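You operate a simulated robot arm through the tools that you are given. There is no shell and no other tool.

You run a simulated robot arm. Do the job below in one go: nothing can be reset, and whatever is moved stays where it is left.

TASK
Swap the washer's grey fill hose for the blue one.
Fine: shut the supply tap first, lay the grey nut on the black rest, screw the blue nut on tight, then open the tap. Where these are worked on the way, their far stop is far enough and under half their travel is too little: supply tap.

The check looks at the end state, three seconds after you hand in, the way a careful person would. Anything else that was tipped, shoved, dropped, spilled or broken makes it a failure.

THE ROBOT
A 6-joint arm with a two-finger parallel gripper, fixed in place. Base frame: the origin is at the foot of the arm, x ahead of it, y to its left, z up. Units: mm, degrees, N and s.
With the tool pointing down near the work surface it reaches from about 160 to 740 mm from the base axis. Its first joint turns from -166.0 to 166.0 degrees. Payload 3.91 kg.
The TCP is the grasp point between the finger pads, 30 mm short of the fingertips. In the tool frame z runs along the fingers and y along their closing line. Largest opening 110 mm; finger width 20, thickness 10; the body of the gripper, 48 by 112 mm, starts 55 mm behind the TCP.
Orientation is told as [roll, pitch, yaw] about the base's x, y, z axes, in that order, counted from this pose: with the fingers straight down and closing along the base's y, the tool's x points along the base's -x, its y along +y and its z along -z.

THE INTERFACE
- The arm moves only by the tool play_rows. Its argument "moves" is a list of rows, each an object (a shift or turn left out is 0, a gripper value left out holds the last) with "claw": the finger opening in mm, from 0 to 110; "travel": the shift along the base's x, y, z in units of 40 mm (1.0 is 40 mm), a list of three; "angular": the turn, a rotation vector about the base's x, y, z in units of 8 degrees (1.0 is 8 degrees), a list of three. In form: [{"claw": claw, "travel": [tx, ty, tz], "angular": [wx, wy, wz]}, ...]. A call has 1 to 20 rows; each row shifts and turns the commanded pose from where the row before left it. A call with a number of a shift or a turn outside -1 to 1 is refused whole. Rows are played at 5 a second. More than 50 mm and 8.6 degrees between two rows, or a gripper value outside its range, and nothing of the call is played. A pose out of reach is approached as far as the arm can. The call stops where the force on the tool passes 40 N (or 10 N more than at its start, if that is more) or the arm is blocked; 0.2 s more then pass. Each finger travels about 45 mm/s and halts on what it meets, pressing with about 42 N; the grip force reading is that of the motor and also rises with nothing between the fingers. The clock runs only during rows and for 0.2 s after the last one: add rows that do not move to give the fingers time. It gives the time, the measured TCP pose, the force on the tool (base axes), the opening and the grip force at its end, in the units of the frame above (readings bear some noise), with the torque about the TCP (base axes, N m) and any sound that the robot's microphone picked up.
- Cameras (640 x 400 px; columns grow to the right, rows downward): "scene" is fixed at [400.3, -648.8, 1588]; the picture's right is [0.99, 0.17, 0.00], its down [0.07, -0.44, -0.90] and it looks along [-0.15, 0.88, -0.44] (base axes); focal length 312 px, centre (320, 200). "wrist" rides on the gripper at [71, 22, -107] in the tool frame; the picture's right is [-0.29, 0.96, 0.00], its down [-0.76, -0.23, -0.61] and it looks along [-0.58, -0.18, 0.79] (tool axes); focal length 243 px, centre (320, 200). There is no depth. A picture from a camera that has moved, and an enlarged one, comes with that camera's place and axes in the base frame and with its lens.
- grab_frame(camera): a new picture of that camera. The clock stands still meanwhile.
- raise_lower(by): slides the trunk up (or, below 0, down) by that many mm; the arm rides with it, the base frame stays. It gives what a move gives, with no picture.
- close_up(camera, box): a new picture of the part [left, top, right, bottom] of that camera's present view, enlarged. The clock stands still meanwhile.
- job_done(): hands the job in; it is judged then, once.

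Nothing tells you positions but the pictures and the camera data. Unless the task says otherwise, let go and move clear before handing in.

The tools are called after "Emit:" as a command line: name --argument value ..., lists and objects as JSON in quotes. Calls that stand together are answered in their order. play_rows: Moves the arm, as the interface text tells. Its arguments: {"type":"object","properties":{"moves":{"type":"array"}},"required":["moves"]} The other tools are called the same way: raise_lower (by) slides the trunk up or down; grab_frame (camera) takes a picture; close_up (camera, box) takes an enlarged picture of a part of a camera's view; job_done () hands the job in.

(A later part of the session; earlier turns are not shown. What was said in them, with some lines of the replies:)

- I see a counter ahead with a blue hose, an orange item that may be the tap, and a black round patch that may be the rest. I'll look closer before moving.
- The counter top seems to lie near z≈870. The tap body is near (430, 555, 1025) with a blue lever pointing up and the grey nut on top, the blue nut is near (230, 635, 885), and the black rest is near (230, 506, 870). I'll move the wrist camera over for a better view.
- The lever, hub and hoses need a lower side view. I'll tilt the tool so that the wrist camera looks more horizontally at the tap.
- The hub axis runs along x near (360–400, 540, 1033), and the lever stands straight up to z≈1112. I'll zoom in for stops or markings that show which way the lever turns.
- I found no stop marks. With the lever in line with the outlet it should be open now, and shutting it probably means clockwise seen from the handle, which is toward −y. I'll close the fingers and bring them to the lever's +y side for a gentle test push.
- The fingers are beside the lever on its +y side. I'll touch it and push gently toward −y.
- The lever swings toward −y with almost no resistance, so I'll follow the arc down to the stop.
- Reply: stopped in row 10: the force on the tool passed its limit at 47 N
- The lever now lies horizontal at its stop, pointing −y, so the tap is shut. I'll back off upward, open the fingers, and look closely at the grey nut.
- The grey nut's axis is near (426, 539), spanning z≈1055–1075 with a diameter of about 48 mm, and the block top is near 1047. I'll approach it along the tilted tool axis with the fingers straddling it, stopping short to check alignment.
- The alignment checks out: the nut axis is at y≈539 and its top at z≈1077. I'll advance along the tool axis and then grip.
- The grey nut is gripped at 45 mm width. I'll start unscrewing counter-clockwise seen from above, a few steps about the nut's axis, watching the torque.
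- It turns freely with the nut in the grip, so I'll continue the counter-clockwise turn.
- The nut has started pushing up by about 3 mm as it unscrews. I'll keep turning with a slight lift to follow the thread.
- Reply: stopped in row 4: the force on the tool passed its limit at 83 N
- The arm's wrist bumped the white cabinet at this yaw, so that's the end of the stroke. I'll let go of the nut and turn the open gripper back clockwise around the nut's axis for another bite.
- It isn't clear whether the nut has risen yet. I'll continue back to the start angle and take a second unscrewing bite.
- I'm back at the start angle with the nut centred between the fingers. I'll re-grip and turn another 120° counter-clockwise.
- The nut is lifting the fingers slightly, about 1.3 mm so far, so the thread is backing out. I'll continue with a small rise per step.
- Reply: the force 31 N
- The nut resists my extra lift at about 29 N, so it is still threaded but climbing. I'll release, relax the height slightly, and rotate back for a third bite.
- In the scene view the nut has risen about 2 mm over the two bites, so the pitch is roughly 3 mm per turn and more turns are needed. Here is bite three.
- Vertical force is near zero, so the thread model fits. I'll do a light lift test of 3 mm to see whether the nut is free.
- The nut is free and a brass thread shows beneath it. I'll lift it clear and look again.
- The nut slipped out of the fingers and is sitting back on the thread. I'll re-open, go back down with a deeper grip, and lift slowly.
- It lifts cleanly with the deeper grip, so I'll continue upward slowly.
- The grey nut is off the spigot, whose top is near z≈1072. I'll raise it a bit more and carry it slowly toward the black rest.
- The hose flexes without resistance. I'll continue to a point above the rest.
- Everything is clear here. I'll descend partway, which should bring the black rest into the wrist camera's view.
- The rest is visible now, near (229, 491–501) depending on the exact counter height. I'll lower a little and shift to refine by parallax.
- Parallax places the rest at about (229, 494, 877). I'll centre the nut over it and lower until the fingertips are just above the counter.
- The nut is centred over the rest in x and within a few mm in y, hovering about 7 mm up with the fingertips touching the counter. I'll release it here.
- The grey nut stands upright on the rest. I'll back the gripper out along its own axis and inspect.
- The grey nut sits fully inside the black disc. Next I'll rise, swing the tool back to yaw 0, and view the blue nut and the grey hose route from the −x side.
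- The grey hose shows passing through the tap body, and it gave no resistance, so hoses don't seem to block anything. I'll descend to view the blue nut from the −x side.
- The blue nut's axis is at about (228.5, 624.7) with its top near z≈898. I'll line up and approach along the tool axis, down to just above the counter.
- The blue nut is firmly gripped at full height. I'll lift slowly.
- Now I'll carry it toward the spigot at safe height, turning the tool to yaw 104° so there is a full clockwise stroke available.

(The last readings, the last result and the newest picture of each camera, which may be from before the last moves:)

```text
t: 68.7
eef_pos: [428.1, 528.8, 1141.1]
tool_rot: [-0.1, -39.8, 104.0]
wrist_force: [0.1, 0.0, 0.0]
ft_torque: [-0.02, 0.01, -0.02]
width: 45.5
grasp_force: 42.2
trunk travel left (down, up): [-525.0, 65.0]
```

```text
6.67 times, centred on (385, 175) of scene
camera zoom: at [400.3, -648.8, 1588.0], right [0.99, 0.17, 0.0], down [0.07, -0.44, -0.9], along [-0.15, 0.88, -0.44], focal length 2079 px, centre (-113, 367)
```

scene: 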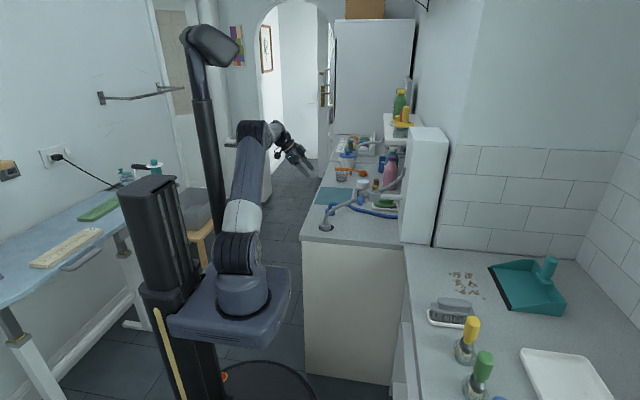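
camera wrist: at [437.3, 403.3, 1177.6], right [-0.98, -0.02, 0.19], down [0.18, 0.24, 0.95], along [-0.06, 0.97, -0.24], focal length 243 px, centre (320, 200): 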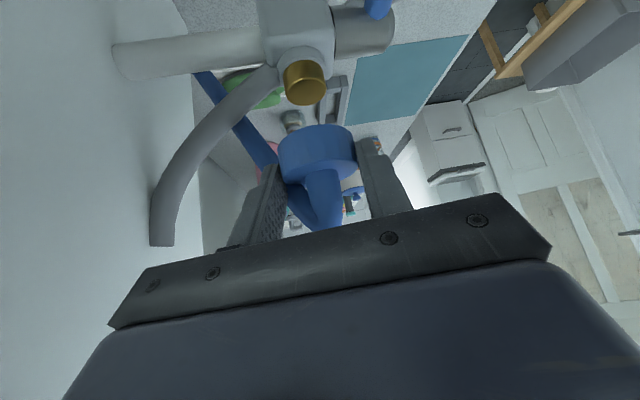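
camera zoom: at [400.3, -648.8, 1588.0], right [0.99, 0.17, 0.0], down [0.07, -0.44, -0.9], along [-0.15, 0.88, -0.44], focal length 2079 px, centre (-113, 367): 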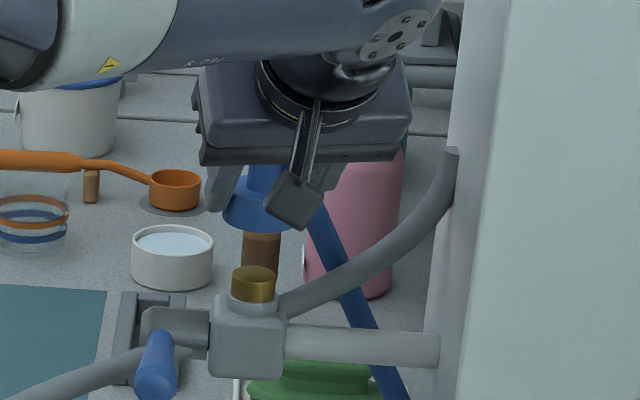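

The nut and spigot line up within about 1 mm. I'll lower to just above the spigot and check again.

Emit:
play_rows --moves '[{"travel": [0.01, -0.02, -0.2]}, {"travel": [0, 0, -0.25]}, {"travel": [0, 0, -0.25]}, {"travel": [0, 0, -0.1]}, {}]'

Emit:
close_up --camera "wrist" --box '[230, 60, 410, 240]'

Emit:
close_up --camera "scene" --box '[365, 165, 405, 205]'

```text
t: 69.9
eef_pos: [428.6, 526.5, 1109.0]
tool_rot: [-0.1, -39.7, 104.0]
wrist_force: [-0.5, -0.3, -0.7]
ft_torque: [-0.02, 0.02, -0.04]
width: 45.0
grasp_force: 41.9
trunk travel left (down, up): [-525.0, 65.0]
```

```text
2.22 times, centred on (320, 150) of wrist
camera zoom: at [436.2, 401.5, 1144.8], right [-0.98, -0.02, 0.19], down [0.18, 0.24, 0.95], along [-0.06, 0.97, -0.24], focal length 539 px, centre (320, 311)
```

zoom: 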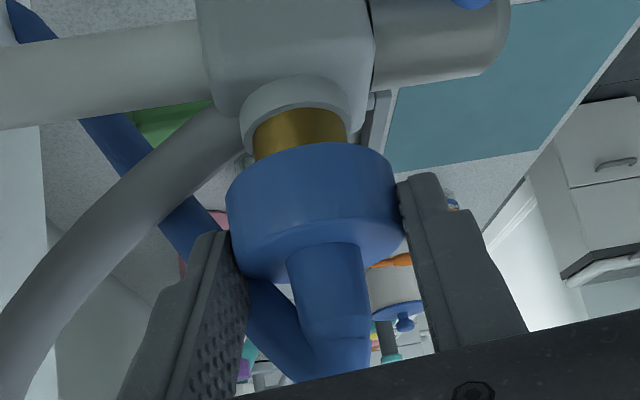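

```text
10.00 times, centred on (385, 185) of scene
camera zoom: at [400.3, -648.8, 1588.0], right [0.99, 0.17, 0.0], down [0.07, -0.44, -0.9], along [-0.15, 0.88, -0.44], focal length 3118 px, centre (-330, 350)
```

zoom: 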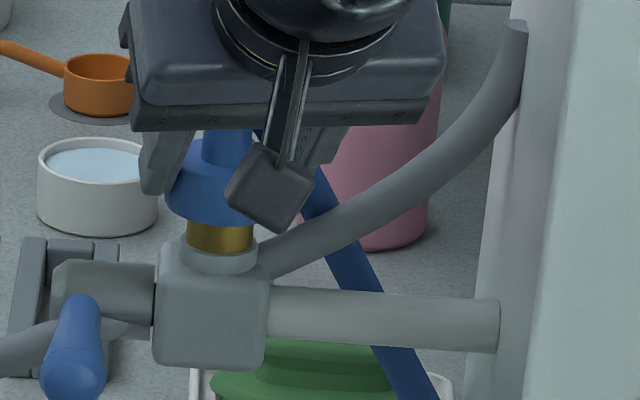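

Emit:
play_rows --moves '[{"travel": [0, 0.01, -0.04]}, {"travel": [0, 0, -0.04]}, {"travel": [0, 0, -0.04]}, {"travel": [0, 0, -0.04]}, {"travel": [0, 0, -0.04]}, {}]'

Emit:
close_up --camera "wrist" --box '[230, 60, 410, 240]'

```text
t: 71.3
eef_pos: [429.8, 526.9, 1102.3]
tool_rot: [0.0, -39.8, 103.8]
wrist_force: [1.0, 0.3, 0.6]
ft_torque: [0.03, 0.0, 0.02]
width: 45.3
grasp_force: 42.0
trunk travel left (down, up): [-525.0, 65.0]
```

```text
2.22 times, centred on (320, 150) of wrist
camera zoom: at [437.3, 401.3, 1137.0], right [-0.98, -0.01, 0.19], down [0.18, 0.24, 0.95], along [-0.06, 0.97, -0.24], focal length 539 px, centre (320, 311)
```

zoom: 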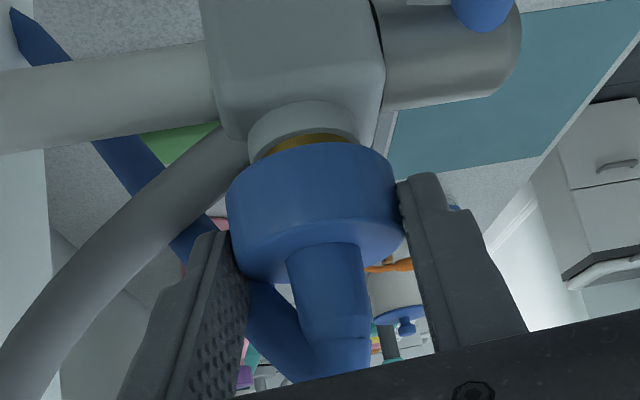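

The nut is passing over the spigot with no force. I'll keep lowering until it meets the thread.

Emit:
play_rows --moves '[{"travel": [0, 0, -0.03]}, {"travel": [0, 0, -0.03]}, {"travel": [0, 0, -0.03]}, {"travel": [0, 0, -0.03]}, {}]'

Emit:
close_up --camera "wrist" --box '[230, 60, 410, 240]'

Emit:
close_up --camera "scene" --box '[365, 165, 405, 205]'

```text
t: 72.5
eef_pos: [428.4, 527.4, 1096.1]
tool_rot: [0.1, -39.9, 104.0]
wrist_force: [-5.2, -1.6, -3.5]
ft_torque: [0.44, 0.31, 0.06]
width: 45.3
grasp_force: 41.9
trunk travel left (down, up): [-525.0, 65.0]
```

```text
2.22 times, centred on (320, 150) of wrist
camera zoom: at [436.4, 401.8, 1132.5], right [-0.98, -0.02, 0.19], down [0.18, 0.25, 0.95], along [-0.06, 0.97, -0.24], focal length 539 px, centre (320, 311)
```

zoom: 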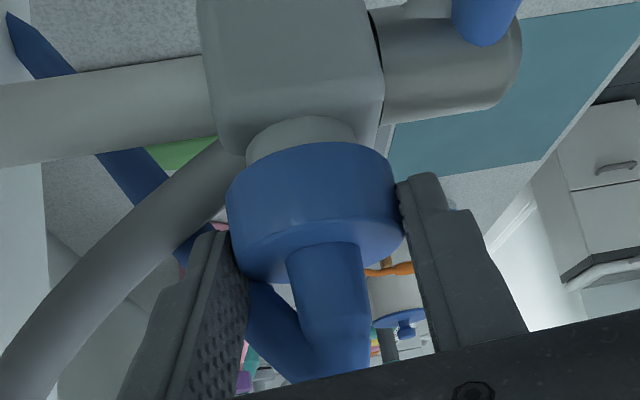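

```text
10.00 times, centred on (385, 185) of scene
camera zoom: at [400.3, -648.8, 1588.0], right [0.99, 0.17, 0.0], down [0.07, -0.44, -0.9], along [-0.15, 0.88, -0.44], focal length 3118 px, centre (-330, 350)
```

zoom: 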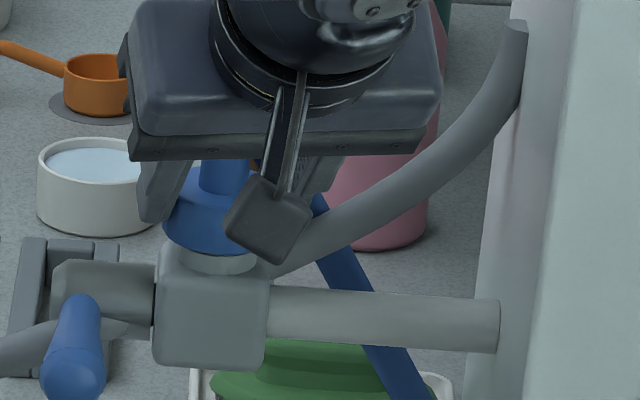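

The nut is on the thread with only a few newtons of contact. I'll begin screwing it on clockwise, first a few steps.

Emit:
play_rows --moves '[{"travel": [-0.0414, -0.0078, -0.003], "angular": [0, 0, -1]}, {"travel": [-0.0423, -0.0009, -0.003], "angular": [0, 0, -1]}, {"travel": [-0.0414, 0.0043, -0.003], "angular": [0, 0, -1]}, {"travel": [-0.0406, 0.0104, -0.003], "angular": [0, 0, -1]}, {}]'

Emit:
close_up --camera "wrist" --box '[230, 60, 410, 240]'

```text
t: 73.7
eef_pos: [421.3, 528.2, 1096.6]
tool_rot: [-0.1, -39.7, 71.9]
wrist_force: [-10.1, -6.9, -5.2]
ft_torque: [-0.25, 0.28, 0.12]
width: 45.1
grasp_force: 42.0
trunk travel left (down, up): [-525.0, 65.0]
```

```text
2.22 times, centred on (320, 150) of wrist
camera zoom: at [361.6, 416.4, 1132.3], right [-0.84, 0.51, 0.19], down [0.28, 0.11, 0.95], along [0.46, 0.85, -0.24], focal length 539 px, centre (320, 311)
```

zoom: 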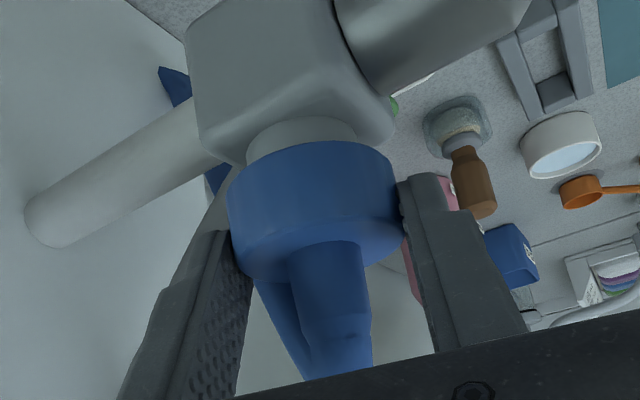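

It turns, with a small sideways bias. I'll correct by about 1 mm and continue the clockwise stroke.

Emit:
play_rows --moves '[{"travel": [-0.0588, -0.0045, -0.003], "angular": [0, 0, -1]}, {"travel": [-0.0462, 0.0107, -0.003], "angular": [0, 0, -1]}, {"travel": [-0.0328, 0.0259, -0.003], "angular": [0, 0, -1]}, {"travel": [-0.0293, 0.0302, -0.003], "angular": [0, 0, -1]}, {"travel": [-0.0246, 0.0337, -0.003], "angular": [0, 0, -1]}, {"travel": [-0.0198, 0.0371, -0.003], "angular": [0, 0, -1]}, {"travel": [-0.0147, 0.0397, -0.003], "angular": [0, 0, -1]}, {"travel": [-0.0086, 0.0406, -0.003], "angular": [0, 0, -1]}, {"travel": [-0.0026, 0.0414, -0.003], "angular": [0, 0, -1]}, {"travel": [0.003, 0.0414, -0.003], "angular": [0, 0, -1]}, {"travel": [0.0086, 0.041, -0.003], "angular": [0, 0, -1]}, {}]'

Emit:
close_up --camera "wrist" --box '[230, 60, 410, 240]'

Emit:
close_up --camera "scene" --box '[365, 165, 405, 205]'

```text
t: 76.3
eef_pos: [412.3, 543.0, 1096.2]
tool_rot: [0.2, -39.9, -16.1]
wrist_force: [1.4, 15.4, 5.4]
ft_torque: [0.28, -0.22, 0.2]
width: 45.1
grasp_force: 41.4
trunk travel left (down, up): [-525.0, 65.0]
```

```text
2.22 times, centred on (320, 150) of wrist
camera zoom: at [299.3, 597.4, 1131.5], right [0.48, 0.86, 0.19], down [0.12, -0.28, 0.95], along [0.87, -0.43, -0.24], focal length 539 px, centre (320, 311)
```

zoom: 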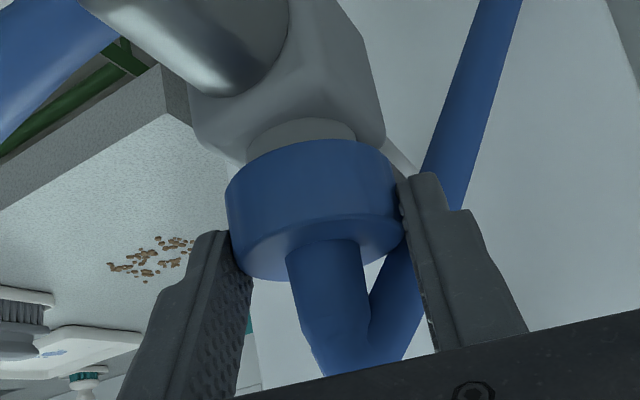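

```text
10.00 times, centred on (385, 185) of scene
camera zoom: at [400.3, -648.8, 1588.0], right [0.99, 0.17, 0.0], down [0.07, -0.44, -0.9], along [-0.15, 0.88, -0.44], focal length 3118 px, centre (-330, 350)
```

zoom: 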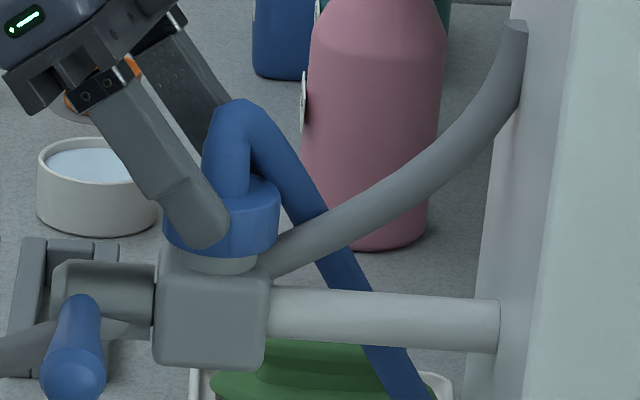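

The first clockwise stroke is done. I'll release and swing back to yaw 104° for another.

Emit:
play_rows --moves '[{"claw": 76}, {}, {"travel": [0, 0.03, 0]}, {"travel": [-0.0086, -0.041, 0], "angular": [0, 0, 1]}, {"travel": [-0.003, -0.0414, 0], "angular": [0, 0, 1]}, {"travel": [0.0026, -0.0414, 0], "angular": [0, 0, 1]}, {"travel": [0.0086, -0.0406, 0], "angular": [0, 0, 1]}, {"travel": [0.0147, -0.0397, 0], "angular": [0, 0, 1]}, {"travel": [0.0198, -0.0371, 0], "angular": [0, 0, 1]}, {"travel": [0.0246, -0.0337, 0], "angular": [0, 0, 1]}, {"travel": [0.0293, -0.0302, 0], "angular": [0, 0, 1]}, {"travel": [0.0328, -0.0259, 0], "angular": [0, 0, 1]}, {"travel": [0.0362, -0.0207, 0], "angular": [0, 0, 1]}, {"travel": [0.0388, -0.0155, 0], "angular": [0, 0, 1]}, {"travel": [0.0406, -0.0104, 0], "angular": [0, 0, 1]}, {"travel": [0.0414, -0.0043, 0], "angular": [0, 0, 1]}, {"travel": [0.0423, 0.0009, 0], "angular": [0, 0, 1]}, {"travel": [0.0414, 0.0078, 0], "angular": [0, 0, 1]}, {}]'

Emit:
close_up --camera "wrist" --box '[230, 60, 410, 240]'

Emit:
close_up --camera "scene" --box '[365, 165, 405, 205]'

```text
t: 80.3
eef_pos: [428.3, 527.4, 1095.0]
tool_rot: [0.0, -39.8, 104.1]
wrist_force: [-0.2, -0.1, -0.4]
ft_torque: [0.0, -0.01, 0.03]
width: 76.2
grasp_force: 0.0
trunk travel left (down, up): [-525.0, 65.0]
```

```text
2.22 times, centred on (320, 150) of wrist
camera zoom: at [436.6, 402.0, 1131.1], right [-0.98, -0.02, 0.19], down [0.18, 0.24, 0.95], along [-0.06, 0.97, -0.24], focal length 539 px, centre (320, 311)
```

zoom: 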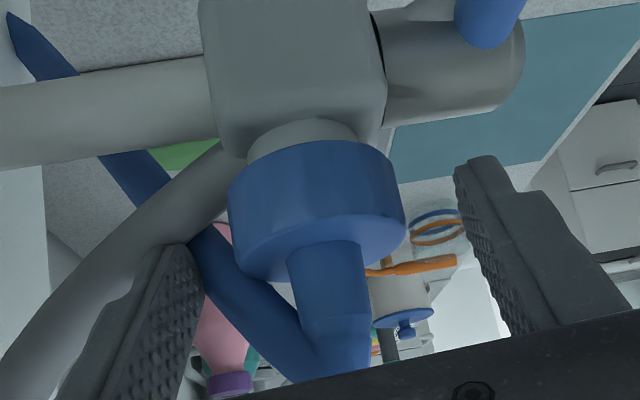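

```text
10.00 times, centred on (385, 185) of scene
camera zoom: at [400.3, -648.8, 1588.0], right [0.99, 0.17, 0.0], down [0.07, -0.44, -0.9], along [-0.15, 0.88, -0.44], focal length 3118 px, centre (-330, 350)
```

zoom: 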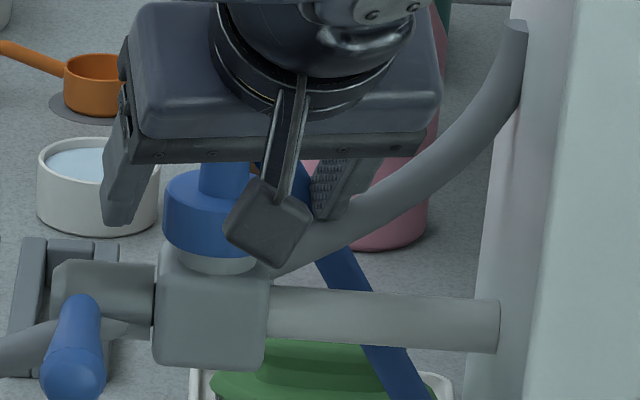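

The nut stays put and is threaded. Here is the second clockwise stroke.

Emit:
play_rows --moves '[{"claw": 20}, {}, {}, {"travel": [-0.0414, -0.0078, -0.003], "angular": [0, 0, -1]}, {"travel": [-0.0423, -0.0009, -0.003], "angular": [0, 0, -1]}, {"travel": [-0.0414, 0.0043, -0.003], "angular": [0, 0, -1]}, {"travel": [-0.0406, 0.0104, -0.003], "angular": [0, 0, -1]}, {"travel": [-0.0388, 0.0155, -0.003], "angular": [0, 0, -1]}, {"travel": [-0.0362, 0.0207, -0.003], "angular": [0, 0, -1]}, {"travel": [-0.0328, 0.0259, -0.003], "angular": [0, 0, -1]}, {"travel": [-0.0293, 0.0302, -0.003], "angular": [0, 0, -1]}, {"travel": [-0.0246, 0.0337, -0.003], "angular": [0, 0, -1]}, {"travel": [-0.0198, 0.0371, -0.003], "angular": [0, 0, -1]}, {"travel": [-0.0147, 0.0397, -0.003], "angular": [0, 0, -1]}, {"travel": [-0.0086, 0.0406, -0.003], "angular": [0, 0, -1]}, {"travel": [-0.0026, 0.0414, -0.003], "angular": [0, 0, -1]}, {"travel": [0.003, 0.0414, -0.003], "angular": [0, 0, -1]}, {"travel": [0.0086, 0.041, -0.003], "angular": [0, 0, -1]}, {}]'

Emit:
close_up --camera "scene" --box '[365, 165, 405, 205]'

```text
t: 84.3
eef_pos: [413.1, 544.0, 1094.7]
tool_rot: [0.2, -39.9, -16.2]
wrist_force: [2.9, 11.0, 11.4]
ft_torque: [0.11, -0.26, 0.15]
width: 45.0
grasp_force: 42.6
trunk travel left (down, up): [-525.0, 65.0]
```

```text
10.00 times, centred on (385, 185) of scene
camera zoom: at [400.3, -648.8, 1588.0], right [0.99, 0.17, 0.0], down [0.07, -0.44, -0.9], along [-0.15, 0.88, -0.44], focal length 3118 px, centre (-330, 350)
```

zoom: 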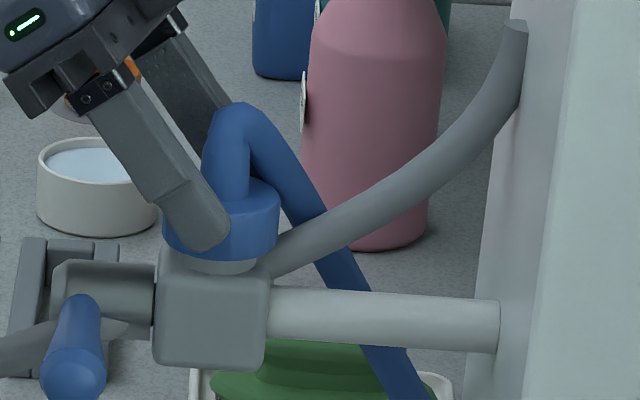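

The nut dropped about another millimetre. I'll release and return for the third stroke.

Emit:
play_rows --moves '[{"claw": 76}, {}, {"travel": [0, 0.01, 0.01]}, {"travel": [-0.0086, -0.041, 0], "angular": [0, 0, 1]}, {"travel": [-0.003, -0.0414, 0], "angular": [0, 0, 1]}, {"travel": [0.0026, -0.0414, 0], "angular": [0, 0, 1]}, {"travel": [0.0086, -0.0406, 0], "angular": [0, 0, 1]}, {"travel": [0.0147, -0.0397, 0], "angular": [0, 0, 1]}, {"travel": [0.0198, -0.0371, 0], "angular": [0, 0, 1]}, {"travel": [0.0246, -0.0337, 0], "angular": [0, 0, 1]}, {"travel": [0.0293, -0.0302, 0], "angular": [0, 0, 1]}, {"travel": [0.0328, -0.0259, 0], "angular": [0, 0, 1]}, {"travel": [0.0362, -0.0207, 0], "angular": [0, 0, 1]}, {"travel": [0.0388, -0.0155, 0], "angular": [0, 0, 1]}, {"travel": [0.0406, -0.0104, 0], "angular": [0, 0, 1]}, {"travel": [0.0414, -0.0043, 0], "angular": [0, 0, 1]}, {"travel": [0.0423, 0.0009, 0], "angular": [0, 0, 1]}, {"travel": [0.0414, 0.0078, 0], "angular": [0, 0, 1]}, {}]'

Emit:
play_rows --moves '[{"claw": 20}, {}, {}, {"travel": [-0.0414, -0.0078, -0.001], "angular": [0, 0, -1]}, {"travel": [-0.0423, -0.0009, -0.001], "angular": [0, 0, -1]}, {"travel": [-0.0414, 0.0043, -0.001], "angular": [0, 0, -1]}, {"travel": [-0.0406, 0.0104, -0.001], "angular": [0, 0, -1]}, {"travel": [-0.0388, 0.0155, -0.001], "angular": [0, 0, -1]}, {"travel": [-0.0362, 0.0207, -0.001], "angular": [0, 0, -1]}, {"travel": [-0.0328, 0.0259, -0.001], "angular": [0, 0, -1]}, {"travel": [-0.0293, 0.0302, -0.001], "angular": [0, 0, -1]}, {}]'

Emit:
close_up --camera "scene" --box '[365, 165, 405, 205]'

Emit:
close_up --camera "wrist" --box '[230, 60, 410, 240]'

```text
t: 88.3
eef_pos: [428.6, 528.9, 1095.1]
tool_rot: [0.0, -39.9, 104.0]
wrist_force: [0.1, 0.4, -0.1]
ft_torque: [-0.03, -0.01, -0.01]
width: 76.2
grasp_force: 0.0
trunk travel left (down, up): [-525.0, 65.0]
```

```text
t: 90.9
eef_pos: [416.3, 533.3, 1094.7]
tool_rot: [0.0, -39.7, 39.9]
wrist_force: [4.0, -1.6, 0.1]
ft_torque: [-0.14, -0.17, 0.23]
width: 45.4
grasp_force: 41.8
trunk travel left (down, up): [-525.0, 65.0]
```

```text
10.00 times, centred on (385, 185) of scene
camera zoom: at [400.3, -648.8, 1588.0], right [0.99, 0.17, 0.0], down [0.07, -0.44, -0.9], along [-0.15, 0.88, -0.44], focal length 3118 px, centre (-330, 350)
```

zoom: 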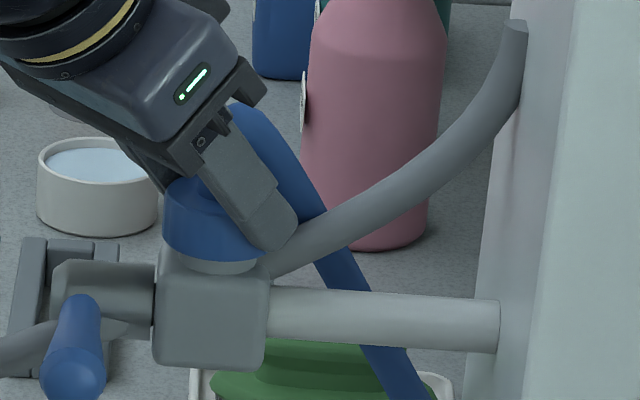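

```text
2.22 times, centred on (320, 150) of wrist
camera zoom: at [306.7, 469.0, 1129.8], right [-0.44, 0.88, 0.19], down [0.3, -0.05, 0.95], along [0.85, 0.48, -0.24], focal length 539 px, centre (320, 311)
```

zoom: 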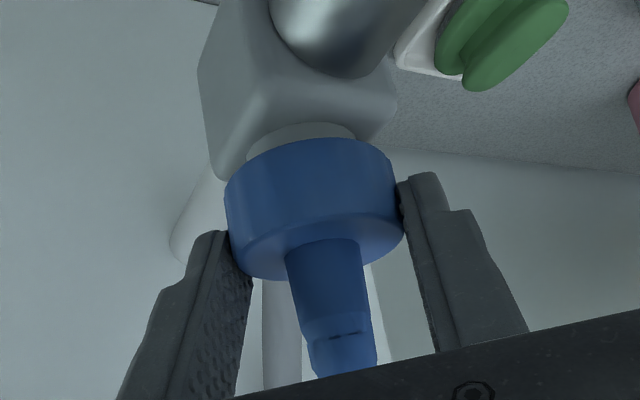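

Emit:
play_rows --moves '[{"travel": [-0.0246, 0.0337, -0.001], "angular": [0, 0, -1]}, {"travel": [-0.0198, 0.0371, -0.001], "angular": [0, 0, -1]}, {"travel": [-0.0147, 0.0397, -0.001], "angular": [0, 0, -1]}, {"travel": [-0.0086, 0.0406, -0.001], "angular": [0, 0, -1]}, {"travel": [-0.0026, 0.0414, -0.001], "angular": [0, 0, -1]}, {"travel": [0.003, 0.0414, -0.001], "angular": [0, 0, -1]}, {"travel": [0.0086, 0.041, -0.001], "angular": [0, 0, -1]}, {}]'

Emit:
close_up --camera "wrist" --box '[230, 60, 410, 240]'

Emit:
close_up --camera "scene" --box '[365, 165, 405, 205]'

```text
t: 92.7
eef_pos: [412.8, 543.7, 1094.5]
tool_rot: [0.2, -39.9, -16.1]
wrist_force: [0.7, -0.5, 2.9]
ft_torque: [-0.17, -0.08, 0.28]
width: 45.5
grasp_force: 41.8
trunk travel left (down, up): [-525.0, 65.0]
```

```text
2.22 times, centred on (320, 150) of wrist
camera zoom: at [299.2, 597.9, 1130.1], right [0.48, 0.86, 0.19], down [0.12, -0.28, 0.95], along [0.87, -0.43, -0.24], focal length 539 px, centre (320, 311)
```

zoom: 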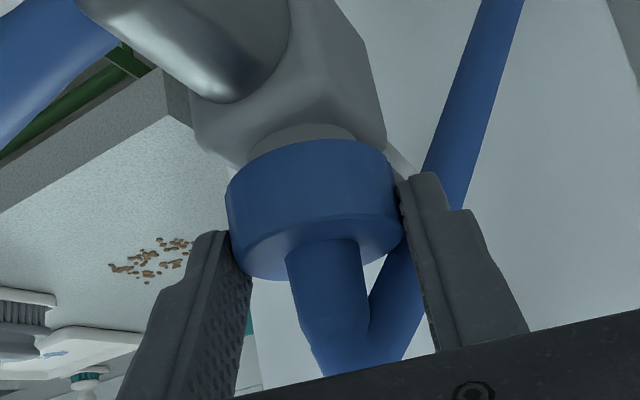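

```text
10.00 times, centred on (385, 185) of scene
camera zoom: at [400.3, -648.8, 1588.0], right [0.99, 0.17, 0.0], down [0.07, -0.44, -0.9], along [-0.15, 0.88, -0.44], focal length 3118 px, centre (-330, 350)
```

zoom: 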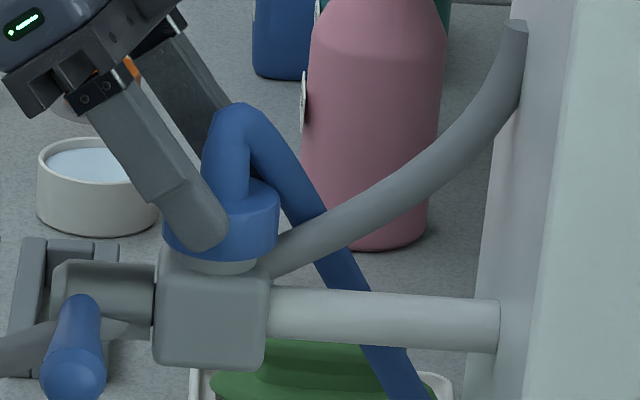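

Emit:
close_up --camera "scene" --box '[370, 170, 400, 195]'

```text
16.00 times, centred on (385, 182) of scene
camera zoom: at [400.3, -648.8, 1588.0], right [0.99, 0.17, 0.0], down [0.07, -0.44, -0.9], along [-0.15, 0.88, -0.44], focal length 4990 px, centre (-720, 480)
```

zoom: 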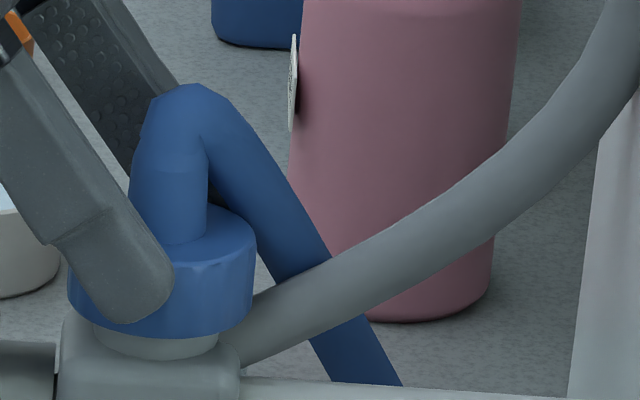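

The blue nut is now at the same height the grey one had when seated. I'll take another bite to check that it's tight by watching the resisting torque.

Emit:
play_rows --moves '[{"claw": 76}, {}, {"travel": [0, 0, 0]}, {"travel": [-0.0086, -0.041, 0], "angular": [0, 0, 1]}, {"travel": [-0.003, -0.0414, 0], "angular": [0, 0, 1]}, {"travel": [0.0026, -0.0414, 0], "angular": [0, 0, 1]}, {"travel": [0.0086, -0.0406, 0], "angular": [0, 0, 1]}, {"travel": [0.0147, -0.0397, 0], "angular": [0, 0, 1]}, {"travel": [0.0198, -0.0371, 0], "angular": [0, 0, 1]}, {"travel": [0.0246, -0.0337, 0], "angular": [0, 0, 1]}, {"travel": [0.0293, -0.0302, 0], "angular": [0, 0, 1]}, {"travel": [0.0328, -0.0259, 0], "angular": [0, 0, 1]}, {"travel": [0.0362, -0.0207, 0], "angular": [0, 0, 1]}, {"travel": [0.0388, -0.0155, 0], "angular": [0, 0, 1]}, {"travel": [0.0406, -0.0104, 0], "angular": [0, 0, 1]}, {"travel": [0.0414, -0.0043, 0], "angular": [0, 0, 1]}, {"travel": [0.0423, 0.0009, 0], "angular": [0, 0, 1]}, {"travel": [0.0414, 0.0078, 0], "angular": [0, 0, 1]}, {}]'

Emit:
play_rows --moves '[{"claw": 20}, {}, {}, {}]'

Emit:
play_rows --moves '[{"travel": [-0.0414, -0.0078, 0], "angular": [0, 0, -1]}]'

Emit:
play_rows --moves '[{"travel": [-0.0423, -0.0009, 0], "angular": [0, 0, -1]}, {"travel": [-0.0414, 0.0043, 0], "angular": [0, 0, -1]}]'

Emit:
play_rows --moves '[{"travel": [-0.0406, 0.0104, 0], "angular": [0, 0, -1]}, {"travel": [-0.0388, 0.0155, 0], "angular": [0, 0, -1]}]'

Emit:
close_up --camera "scene" --box '[370, 170, 400, 195]'

Emit:
close_up --camera "wrist" --box '[230, 60, 410, 240]'

```text
t: 96.7
eef_pos: [427.0, 527.0, 1093.1]
tool_rot: [0.0, -39.9, 104.1]
wrist_force: [0.6, -0.2, -0.5]
ft_torque: [-0.06, 0.0, 0.0]
width: 76.0
grasp_force: 0.1
trunk travel left (down, up): [-525.0, 65.0]
```

```text
t: 97.7
eef_pos: [427.9, 528.7, 1094.5]
tool_rot: [0.1, -39.7, 104.1]
wrist_force: [4.2, 2.8, 0.9]
ft_torque: [0.07, -0.16, -0.02]
width: 46.1
grasp_force: 41.8
trunk travel left (down, up): [-525.0, 65.0]
```

```text
t: 98.1
eef_pos: [426.7, 528.8, 1094.1]
tool_rot: [0.0, -39.8, 96.0]
wrist_force: [6.2, 5.0, 1.0]
ft_torque: [0.08, -0.29, 0.19]
width: 45.4
grasp_force: 42.2
trunk travel left (down, up): [-525.0, 65.0]
```

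```text
t: 98.7
eef_pos: [422.5, 528.9, 1093.5]
tool_rot: [-0.1, -39.9, 79.8]
wrist_force: [6.4, 1.3, 1.8]
ft_torque: [-0.18, -0.27, 0.66]
width: 45.8
grasp_force: 42.1
trunk travel left (down, up): [-525.0, 65.0]
```

```text
t: 99.3
eef_pos: [420.5, 529.3, 1093.7]
tool_rot: [-0.1, -39.8, 64.0]
wrist_force: [5.7, 2.3, -0.1]
ft_torque: [-0.18, -0.29, 0.34]
width: 45.0
grasp_force: 42.5
trunk travel left (down, up): [-525.0, 65.0]
```

```text
16.00 times, centred on (385, 182) of scene
camera zoom: at [400.3, -648.8, 1588.0], right [0.99, 0.17, 0.0], down [0.07, -0.44, -0.9], along [-0.15, 0.88, -0.44], focal length 4990 px, centre (-720, 480)
```

zoom: 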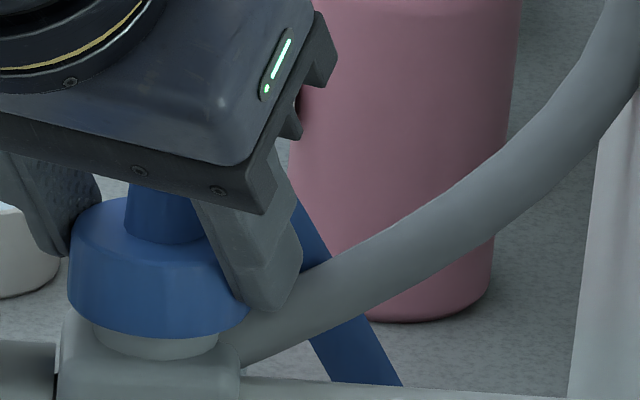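

```text
2.22 times, centred on (320, 150) of wrist
camera zoom: at [345.4, 427.3, 1129.2], right [-0.76, 0.62, 0.18], down [0.29, 0.07, 0.95], along [0.58, 0.78, -0.24], focal length 539 px, centre (320, 311)
```

zoom: 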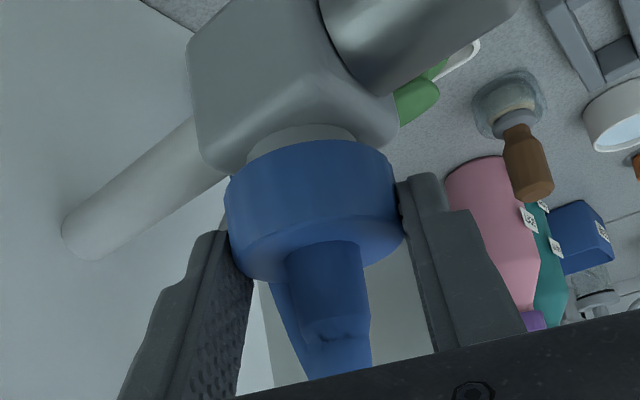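

Emit:
play_rows --moves '[{"travel": [-0.0362, 0.0207, 0], "angular": [0, 0, -1]}, {"travel": [-0.0328, 0.0259, 0], "angular": [0, 0, -1]}]'

Emit:
play_rows --moves '[{"travel": [-0.0293, 0.0302, 0], "angular": [0, 0, -1]}, {"travel": [-0.0246, 0.0337, 0], "angular": [0, 0, -1]}]'

Emit:
play_rows --moves '[{"travel": [-0.0198, 0.0371, 0], "angular": [0, 0, -1]}, {"travel": [-0.0147, 0.0397, 0], "angular": [0, 0, -1]}]'

Emit:
close_up --camera "scene" --box '[370, 170, 400, 195]'

```text
t: 99.9
eef_pos: [416.9, 530.5, 1093.7]
tool_rot: [-0.1, -39.8, 48.1]
wrist_force: [4.0, -1.6, -1.3]
ft_torque: [-0.32, -0.02, 0.6]
width: 45.7
grasp_force: 41.9
trunk travel left (down, up): [-525.0, 65.0]
```

```text
t: 100.5
eef_pos: [414.6, 533.3, 1094.0]
tool_rot: [-0.1, -39.8, 32.0]
wrist_force: [1.7, -0.3, -2.7]
ft_torque: [-0.23, 0.01, 0.65]
width: 45.7
grasp_force: 42.4
trunk travel left (down, up): [-525.0, 65.0]
```

```text
t: 101.1
eef_pos: [413.0, 536.5, 1093.1]
tool_rot: [0.0, -39.9, 16.0]
wrist_force: [4.0, -1.0, -0.2]
ft_torque: [-0.21, 0.05, 0.57]
width: 45.3
grasp_force: 42.0
trunk travel left (down, up): [-525.0, 65.0]
```

```text
16.00 times, centred on (385, 182) of scene
camera zoom: at [400.3, -648.8, 1588.0], right [0.99, 0.17, 0.0], down [0.07, -0.44, -0.9], along [-0.15, 0.88, -0.44], focal length 4990 px, centre (-720, 480)
```

zoom: 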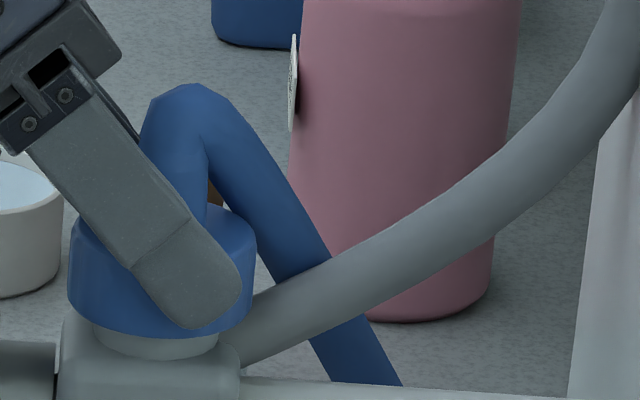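

The torque now holds steady at about 0.6 N·m with the fingers slipping on a stationary nut, so the blue nut is tight. I'll let go and back away, then set up to lift the tap lever.

Emit:
play_rows --moves '[{"claw": 76}, {}, {}, {"travel": [-0.31, -0.09, 0.38]}, {"travel": [-0.5, -0.14, 0.6]}, {"travel": [-0.6, -0.1, 0.5]}, {"travel": [-0.6, -0.1, 0], "angular": [0, 0, -1]}, {"travel": [-0.4, -0.2, 0], "angular": [0, 0, -1]}, {"claw": 0}, {}, {}]'

Emit:
grab_frame --camera "wrist"

Emit:
close_up --camera "scene" --box '[355, 145, 415, 205]'

```text
t: 103.5
eef_pos: [315.1, 511.4, 1153.6]
tool_rot: [0.0, -39.8, 0.0]
wrist_force: [0.0, 0.3, 0.7]
ft_torque: [-0.01, 0.01, 0.01]
width: 5.3
grasp_force: 0.0
trunk travel left (down, up): [-525.0, 65.0]
```

```text
taken
camera wrist: at [191.4, 531.8, 1189.4], right [0.22, 0.96, 0.19], down [0.19, -0.23, 0.95], along [0.96, -0.18, -0.24], focal length 243 px, centre (320, 200)
```

wrist: 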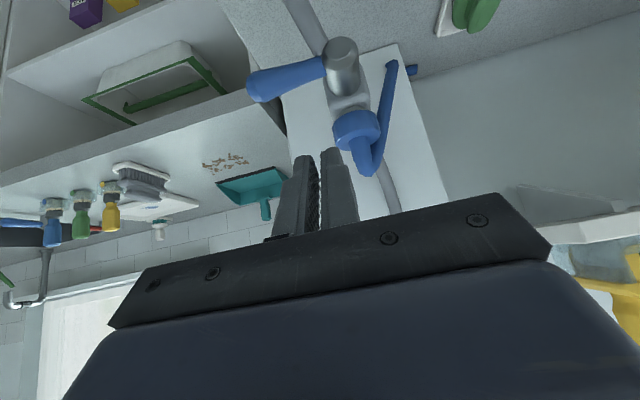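

```text
6.67 times, centred on (385, 175) of scene
camera zoom: at [400.3, -648.8, 1588.0], right [0.99, 0.17, 0.0], down [0.07, -0.44, -0.9], along [-0.15, 0.88, -0.44], focal length 2079 px, centre (-113, 367)
```

zoom: 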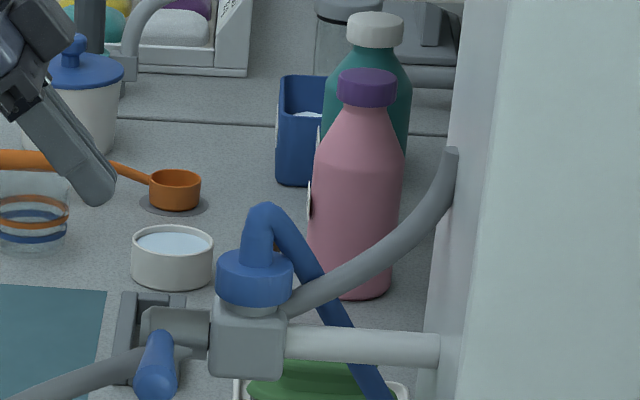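

The tap, nut and lever look right. I'll pull back, level the tool more horizontally, and come down to below the lever's height.

Emit:
play_rows --moves '[{"claw": 0, "travel": [-0.75, -0.2, 0], "angular": [0, -0.75, 0]}, {"travel": [-0.75, -0.2, 0], "angular": [0, -1, 0]}, {"travel": [0, -0.2, -0.5], "angular": [0, -1, 0]}, {"travel": [0, -0.2, -0.7], "angular": [0, -1, 0]}, {"travel": [0, 0, -0.8]}, {"travel": [0, 0, -0.8]}, {"travel": [0, 0, -0.8]}, {}]'

Emit:
grab_frame --camera "wrist"

Emit:
close_up --camera "scene" --box '[300, 130, 450, 250]'

```text
t: 105.3
eef_pos: [257.0, 476.3, 1009.5]
tool_rot: [0.0, -69.8, -0.2]
wrist_force: [-0.1, -1.0, 0.3]
ft_torque: [-0.01, 0.02, -0.01]
width: 0.0
grasp_force: 37.8
trunk travel left (down, up): [-525.0, 65.0]
```

```text
taken
camera wrist: at [131.1, 497.9, 978.6], right [0.1, 0.96, 0.27], down [-0.31, -0.23, 0.92], along [0.95, -0.18, 0.27], focal length 243 px, centre (320, 200)
```

wrist: 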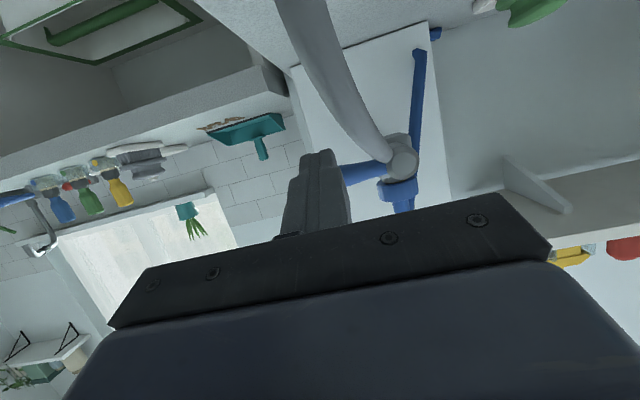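

```text
3.33 times, centred on (375, 190) of scene
camera zoom: at [400.3, -648.8, 1588.0], right [0.99, 0.17, 0.0], down [0.07, -0.44, -0.9], along [-0.15, 0.88, -0.44], focal length 1040 px, centre (137, 233)
```

zoom: 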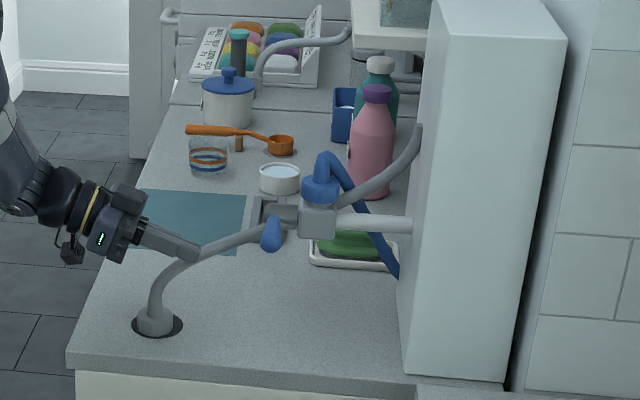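

The fingers are below lever height. I'll advance in +x under the lever.

Emit:
play_rows --moves '[{"travel": [0.5, 0.05, 0]}, {"travel": [0.5, 0.05, 0]}, {"travel": [0.5, 0, 0]}, {"travel": [0.5, 0, 0]}, {"travel": [0.5, 0, 0]}, {}]'

Emit:
grab_frame --camera "wrist"

Emit:
close_up --camera "scene" --box '[345, 165, 405, 225]'

```text
t: 106.7
eef_pos: [357.8, 483.1, 1008.0]
tool_rot: [0.0, -69.9, 0.1]
wrist_force: [-0.2, -0.4, 0.0]
ft_torque: [0.01, 0.02, 0.0]
width: 0.0
grasp_force: 38.4
trunk travel left (down, up): [-525.0, 65.0]
```

```text
taken
camera wrist: at [230.8, 503.7, 978.3], right [0.1, 0.96, 0.27], down [-0.31, -0.23, 0.92], along [0.95, -0.18, 0.27], focal length 243 px, centre (320, 200)
```

wrist: 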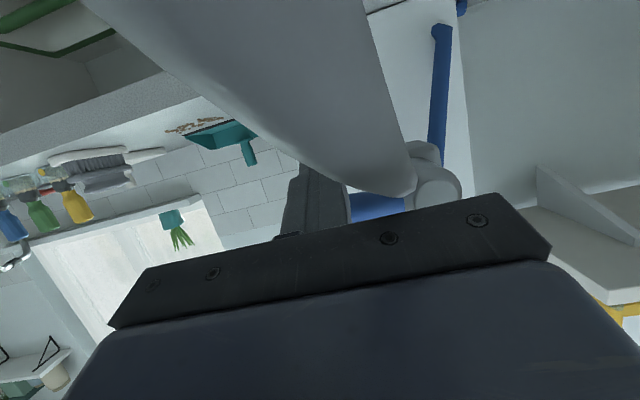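

```text
6.67 times, centred on (375, 195) of scene
camera zoom: at [400.3, -648.8, 1588.0], right [0.99, 0.17, 0.0], down [0.07, -0.44, -0.9], along [-0.15, 0.88, -0.44], focal length 2079 px, centre (-47, 233)
```

zoom: 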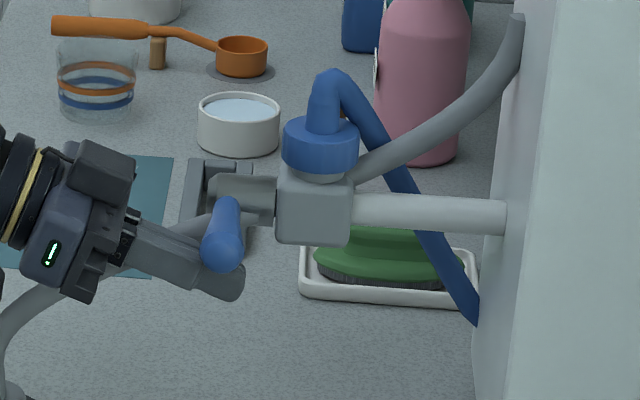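

The fingers are under the lever with no contact force. Now I'll lift along the arc to swing the lever back upright.

Emit:
play_rows --moves '[{"travel": [0, -0.04, 0.2]}, {"travel": [0, -0.04, 0.2]}, {"travel": [0, -0.02, 0.2]}, {"travel": [0, 0, 0.2]}, {"travel": [0, 0.02, 0.21]}, {"travel": [0, 0.05, 0.2]}, {"travel": [0, 0.08, 0.19]}, {"travel": [0, 0.1, 0.18]}, {"travel": [0, 0.13, 0.16]}, {}]'

Emit:
grab_frame --camera "wrist"

Emit:
close_up --camera "scene" --box '[345, 155, 405, 215]'

```text
t: 108.9
eef_pos: [355.3, 492.6, 1079.5]
tool_rot: [0.1, -69.8, -0.1]
wrist_force: [-0.4, 0.4, 0.4]
ft_torque: [-0.02, -0.01, 0.05]
width: 0.0
grasp_force: 37.8
trunk travel left (down, up): [-525.0, 65.0]
```

```text
taken
camera wrist: at [230.5, 515.0, 1048.3], right [0.1, 0.96, 0.27], down [-0.31, -0.23, 0.92], along [0.95, -0.18, 0.27], focal length 243 px, centre (320, 200)
```

wrist: 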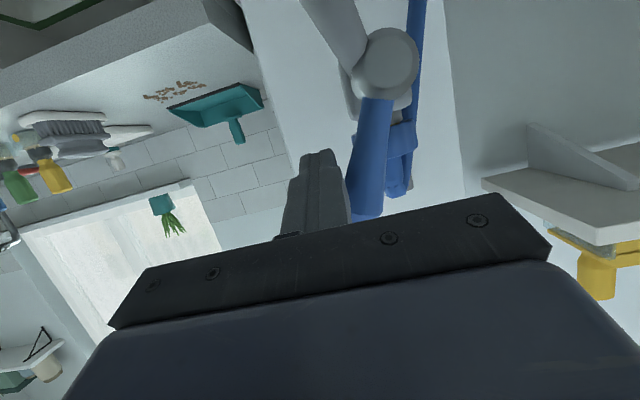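

```text
6.67 times, centred on (375, 185) of scene
camera zoom: at [400.3, -648.8, 1588.0], right [0.99, 0.17, 0.0], down [0.07, -0.44, -0.9], along [-0.15, 0.88, -0.44], focal length 2079 px, centre (-47, 300)
```

zoom: 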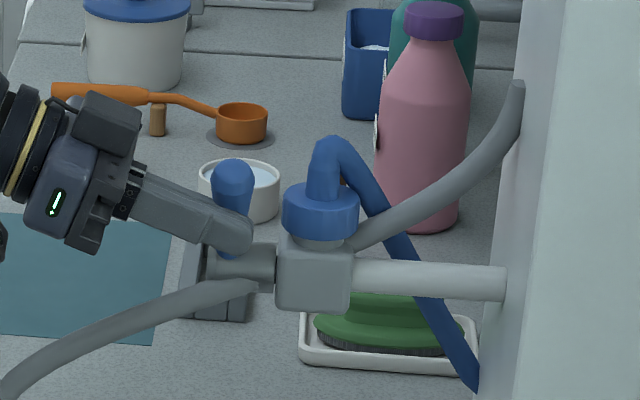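

The lever is nearly upright. I'll push it on to its stop.

Emit:
play_rows --moves '[{"travel": [0, 0.15, 0.14]}, {"travel": [0, 0.16, 0.12]}, {"travel": [0, 0.16, 0.1]}, {"travel": [0, 0.12, 0.06]}, {"travel": [0, 0.1, 0]}, {"travel": [0, 0.08, 0]}, {"travel": [0, 0.08, 0]}, {"travel": [0, 0.06, 0]}, {}]'

Emit:
grab_frame --camera "wrist"

Emit:
close_up --camera "scene" --box '[345, 155, 405, 215]'

```text
t: 110.5
eef_pos: [357.1, 518.4, 1096.1]
tool_rot: [-1.0, -69.8, -0.1]
wrist_force: [-9.3, -25.9, 7.1]
ft_torque: [0.13, -0.23, -0.11]
width: 0.0
grasp_force: 37.9
trunk travel left (down, up): [-525.0, 65.0]
stopped in row 7: the force on the tool passed its limit at 44 N (the readings are from after the stop); the commanded pose is now the measured one
```

```text
taken
camera wrist: at [230.9, 541.4, 1064.9], right [0.12, 0.96, 0.27], down [-0.31, -0.22, 0.92], along [0.94, -0.19, 0.27], focal length 243 px, centre (320, 200)
```

wrist: 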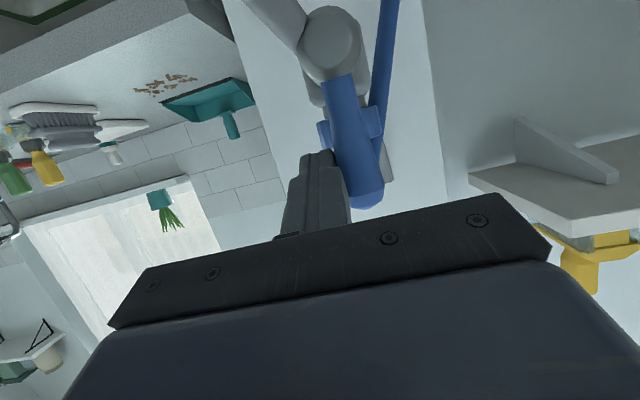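

```text
6.67 times, centred on (375, 185) of scene
camera zoom: at [400.3, -648.8, 1588.0], right [0.99, 0.17, 0.0], down [0.07, -0.44, -0.9], along [-0.15, 0.88, -0.44], focal length 2079 px, centre (-47, 300)
```

zoom: 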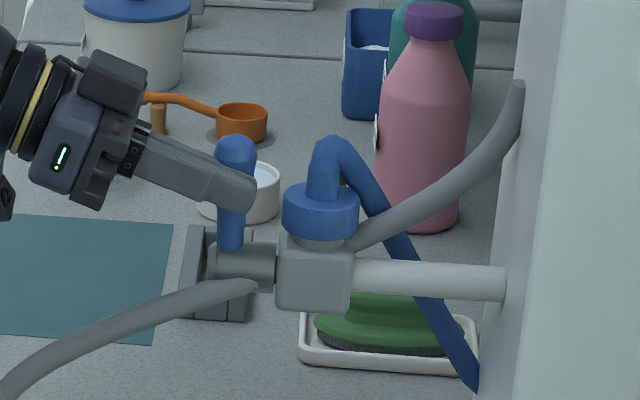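

The lever reached its upright stop. I'll back away from it and inspect everything.

Emit:
play_rows --moves '[{"travel": [0, -0.3, 0]}, {"travel": [-0.5, -0.2, 0.2]}, {"travel": [-0.7, -0.1, 0.5]}, {"travel": [-0.8, -0.2, 0.8], "angular": [0, 1, 0]}, {"travel": [-0.5, -0.5, 0.8], "angular": [0, 1, 0]}, {"travel": [-0.3, -0.6, 0.8], "angular": [0, 1, 0]}, {"travel": [0, -0.6, 0.5]}, {}]'

Emit:
grab_frame --camera "scene"

Emit:
close_up --camera "scene" --box '[300, 130, 450, 250]'

Emit:
close_up --camera "scene" --box '[345, 155, 405, 215]'

Emit:
close_up --camera "scene" --box '[310, 195, 360, 245]'

Emit:
grab_frame --camera "wrist"

```text
t: 112.3
eef_pos: [246.8, 422.7, 1236.7]
tool_rot: [-1.0, -45.7, 0.3]
wrist_force: [-0.8, 0.6, -0.2]
ft_torque: [0.0, -0.02, 0.0]
width: 0.0
grasp_force: 37.5
trunk travel left (down, up): [-525.0, 65.0]
```

```text
taken
```

scene: 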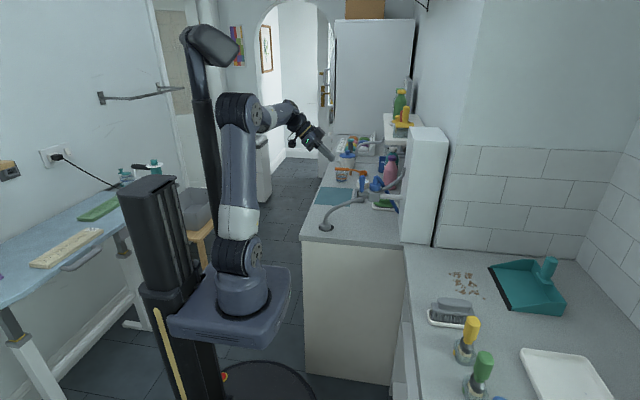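

```text
3.33 times, centred on (375, 190) of scene
camera zoom: at [400.3, -648.8, 1588.0], right [0.99, 0.17, 0.0], down [0.07, -0.44, -0.9], along [-0.15, 0.88, -0.44], focal length 1040 px, centre (137, 233)
```

zoom: 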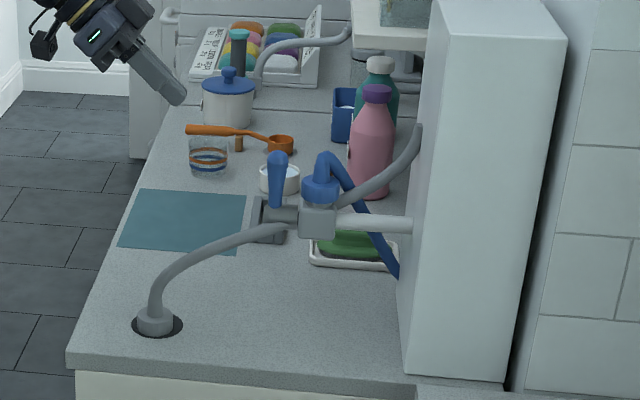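

```text
6.67 times, centred on (375, 185) of scene
camera zoom: at [400.3, -648.8, 1588.0], right [0.99, 0.17, 0.0], down [0.07, -0.44, -0.9], along [-0.15, 0.88, -0.44], focal length 2079 px, centre (-47, 300)
```

zoom: 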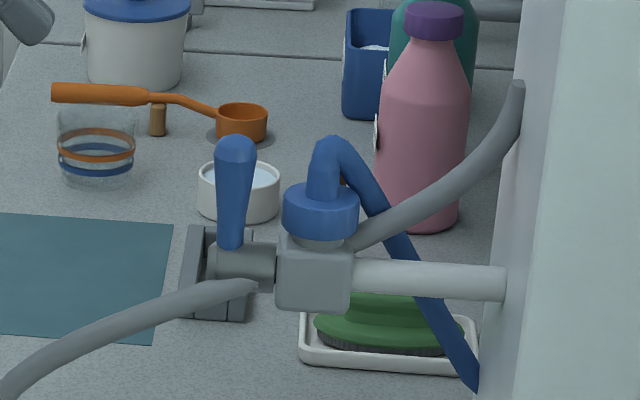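

```text
8.00 times, centred on (335, 220) of scene
camera zoom: at [400.3, -648.8, 1588.0], right [0.99, 0.17, 0.0], down [0.07, -0.44, -0.9], along [-0.15, 0.88, -0.44], focal length 2495 px, centre (200, 40)
```

zoom: 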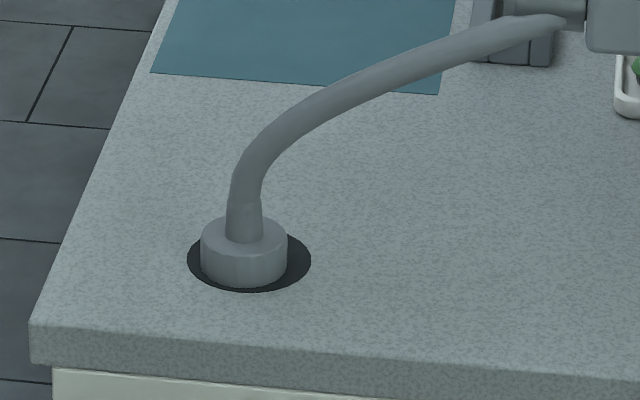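

```text
taken
camera wrist: at [118.9, 444.8, 1259.0], right [0.21, 0.96, 0.2], down [0.09, -0.22, 0.97], along [0.97, -0.18, -0.14], focal length 243 px, centre (320, 200)
```

wrist: 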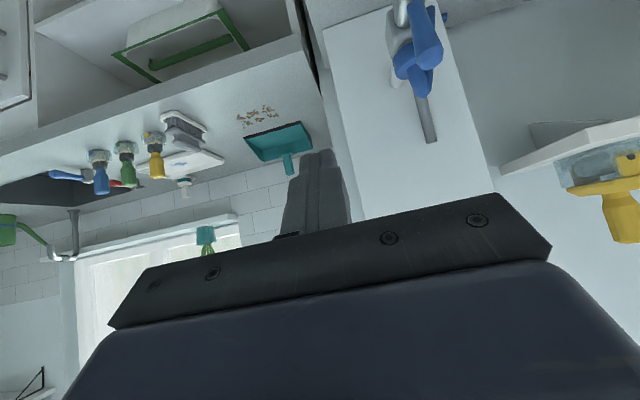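

Everything looks in order: the grey nut stands on the black rest, the blue nut is seated tight on the tap, and the lever is upright (open) at its stop. I see no leak or anything disturbed, and the arm is clear, so I'm handing in.

Emit:
job_done

```text
The job is handed in.
```

The hose swap is finished and handed in; I haven't seen a result from the check.

- **Supply tap:** I shut it first by pushing the lever down to its stop. At the end I pushed it back up to its upright stop, so the tap is open again.
- **Grey nut:** It is standing upright on the black rest, fully inside the disc but about 6 mm off centre. I released it with the fingertips touching the counter, so it dropped the last 7 mm or so.
- **Blue nut:** It is screwed onto the tap, at the same height the grey nut had when seated. By the last turn the fingers were slipping around it at a steady 0.6 N·m, so I take it as tight.
- **Surroundings:** With the tap open, I saw no leak and nothing else out of place in the final pictures.

Two things happened along the way. While unscrewing the grey nut, the arm's wrist bumped what I took to be the white cabinet, and the force reading reached 83 N. The grey nut also slipped out of the grip once and dropped back onto the thread. I saw no damage from either.
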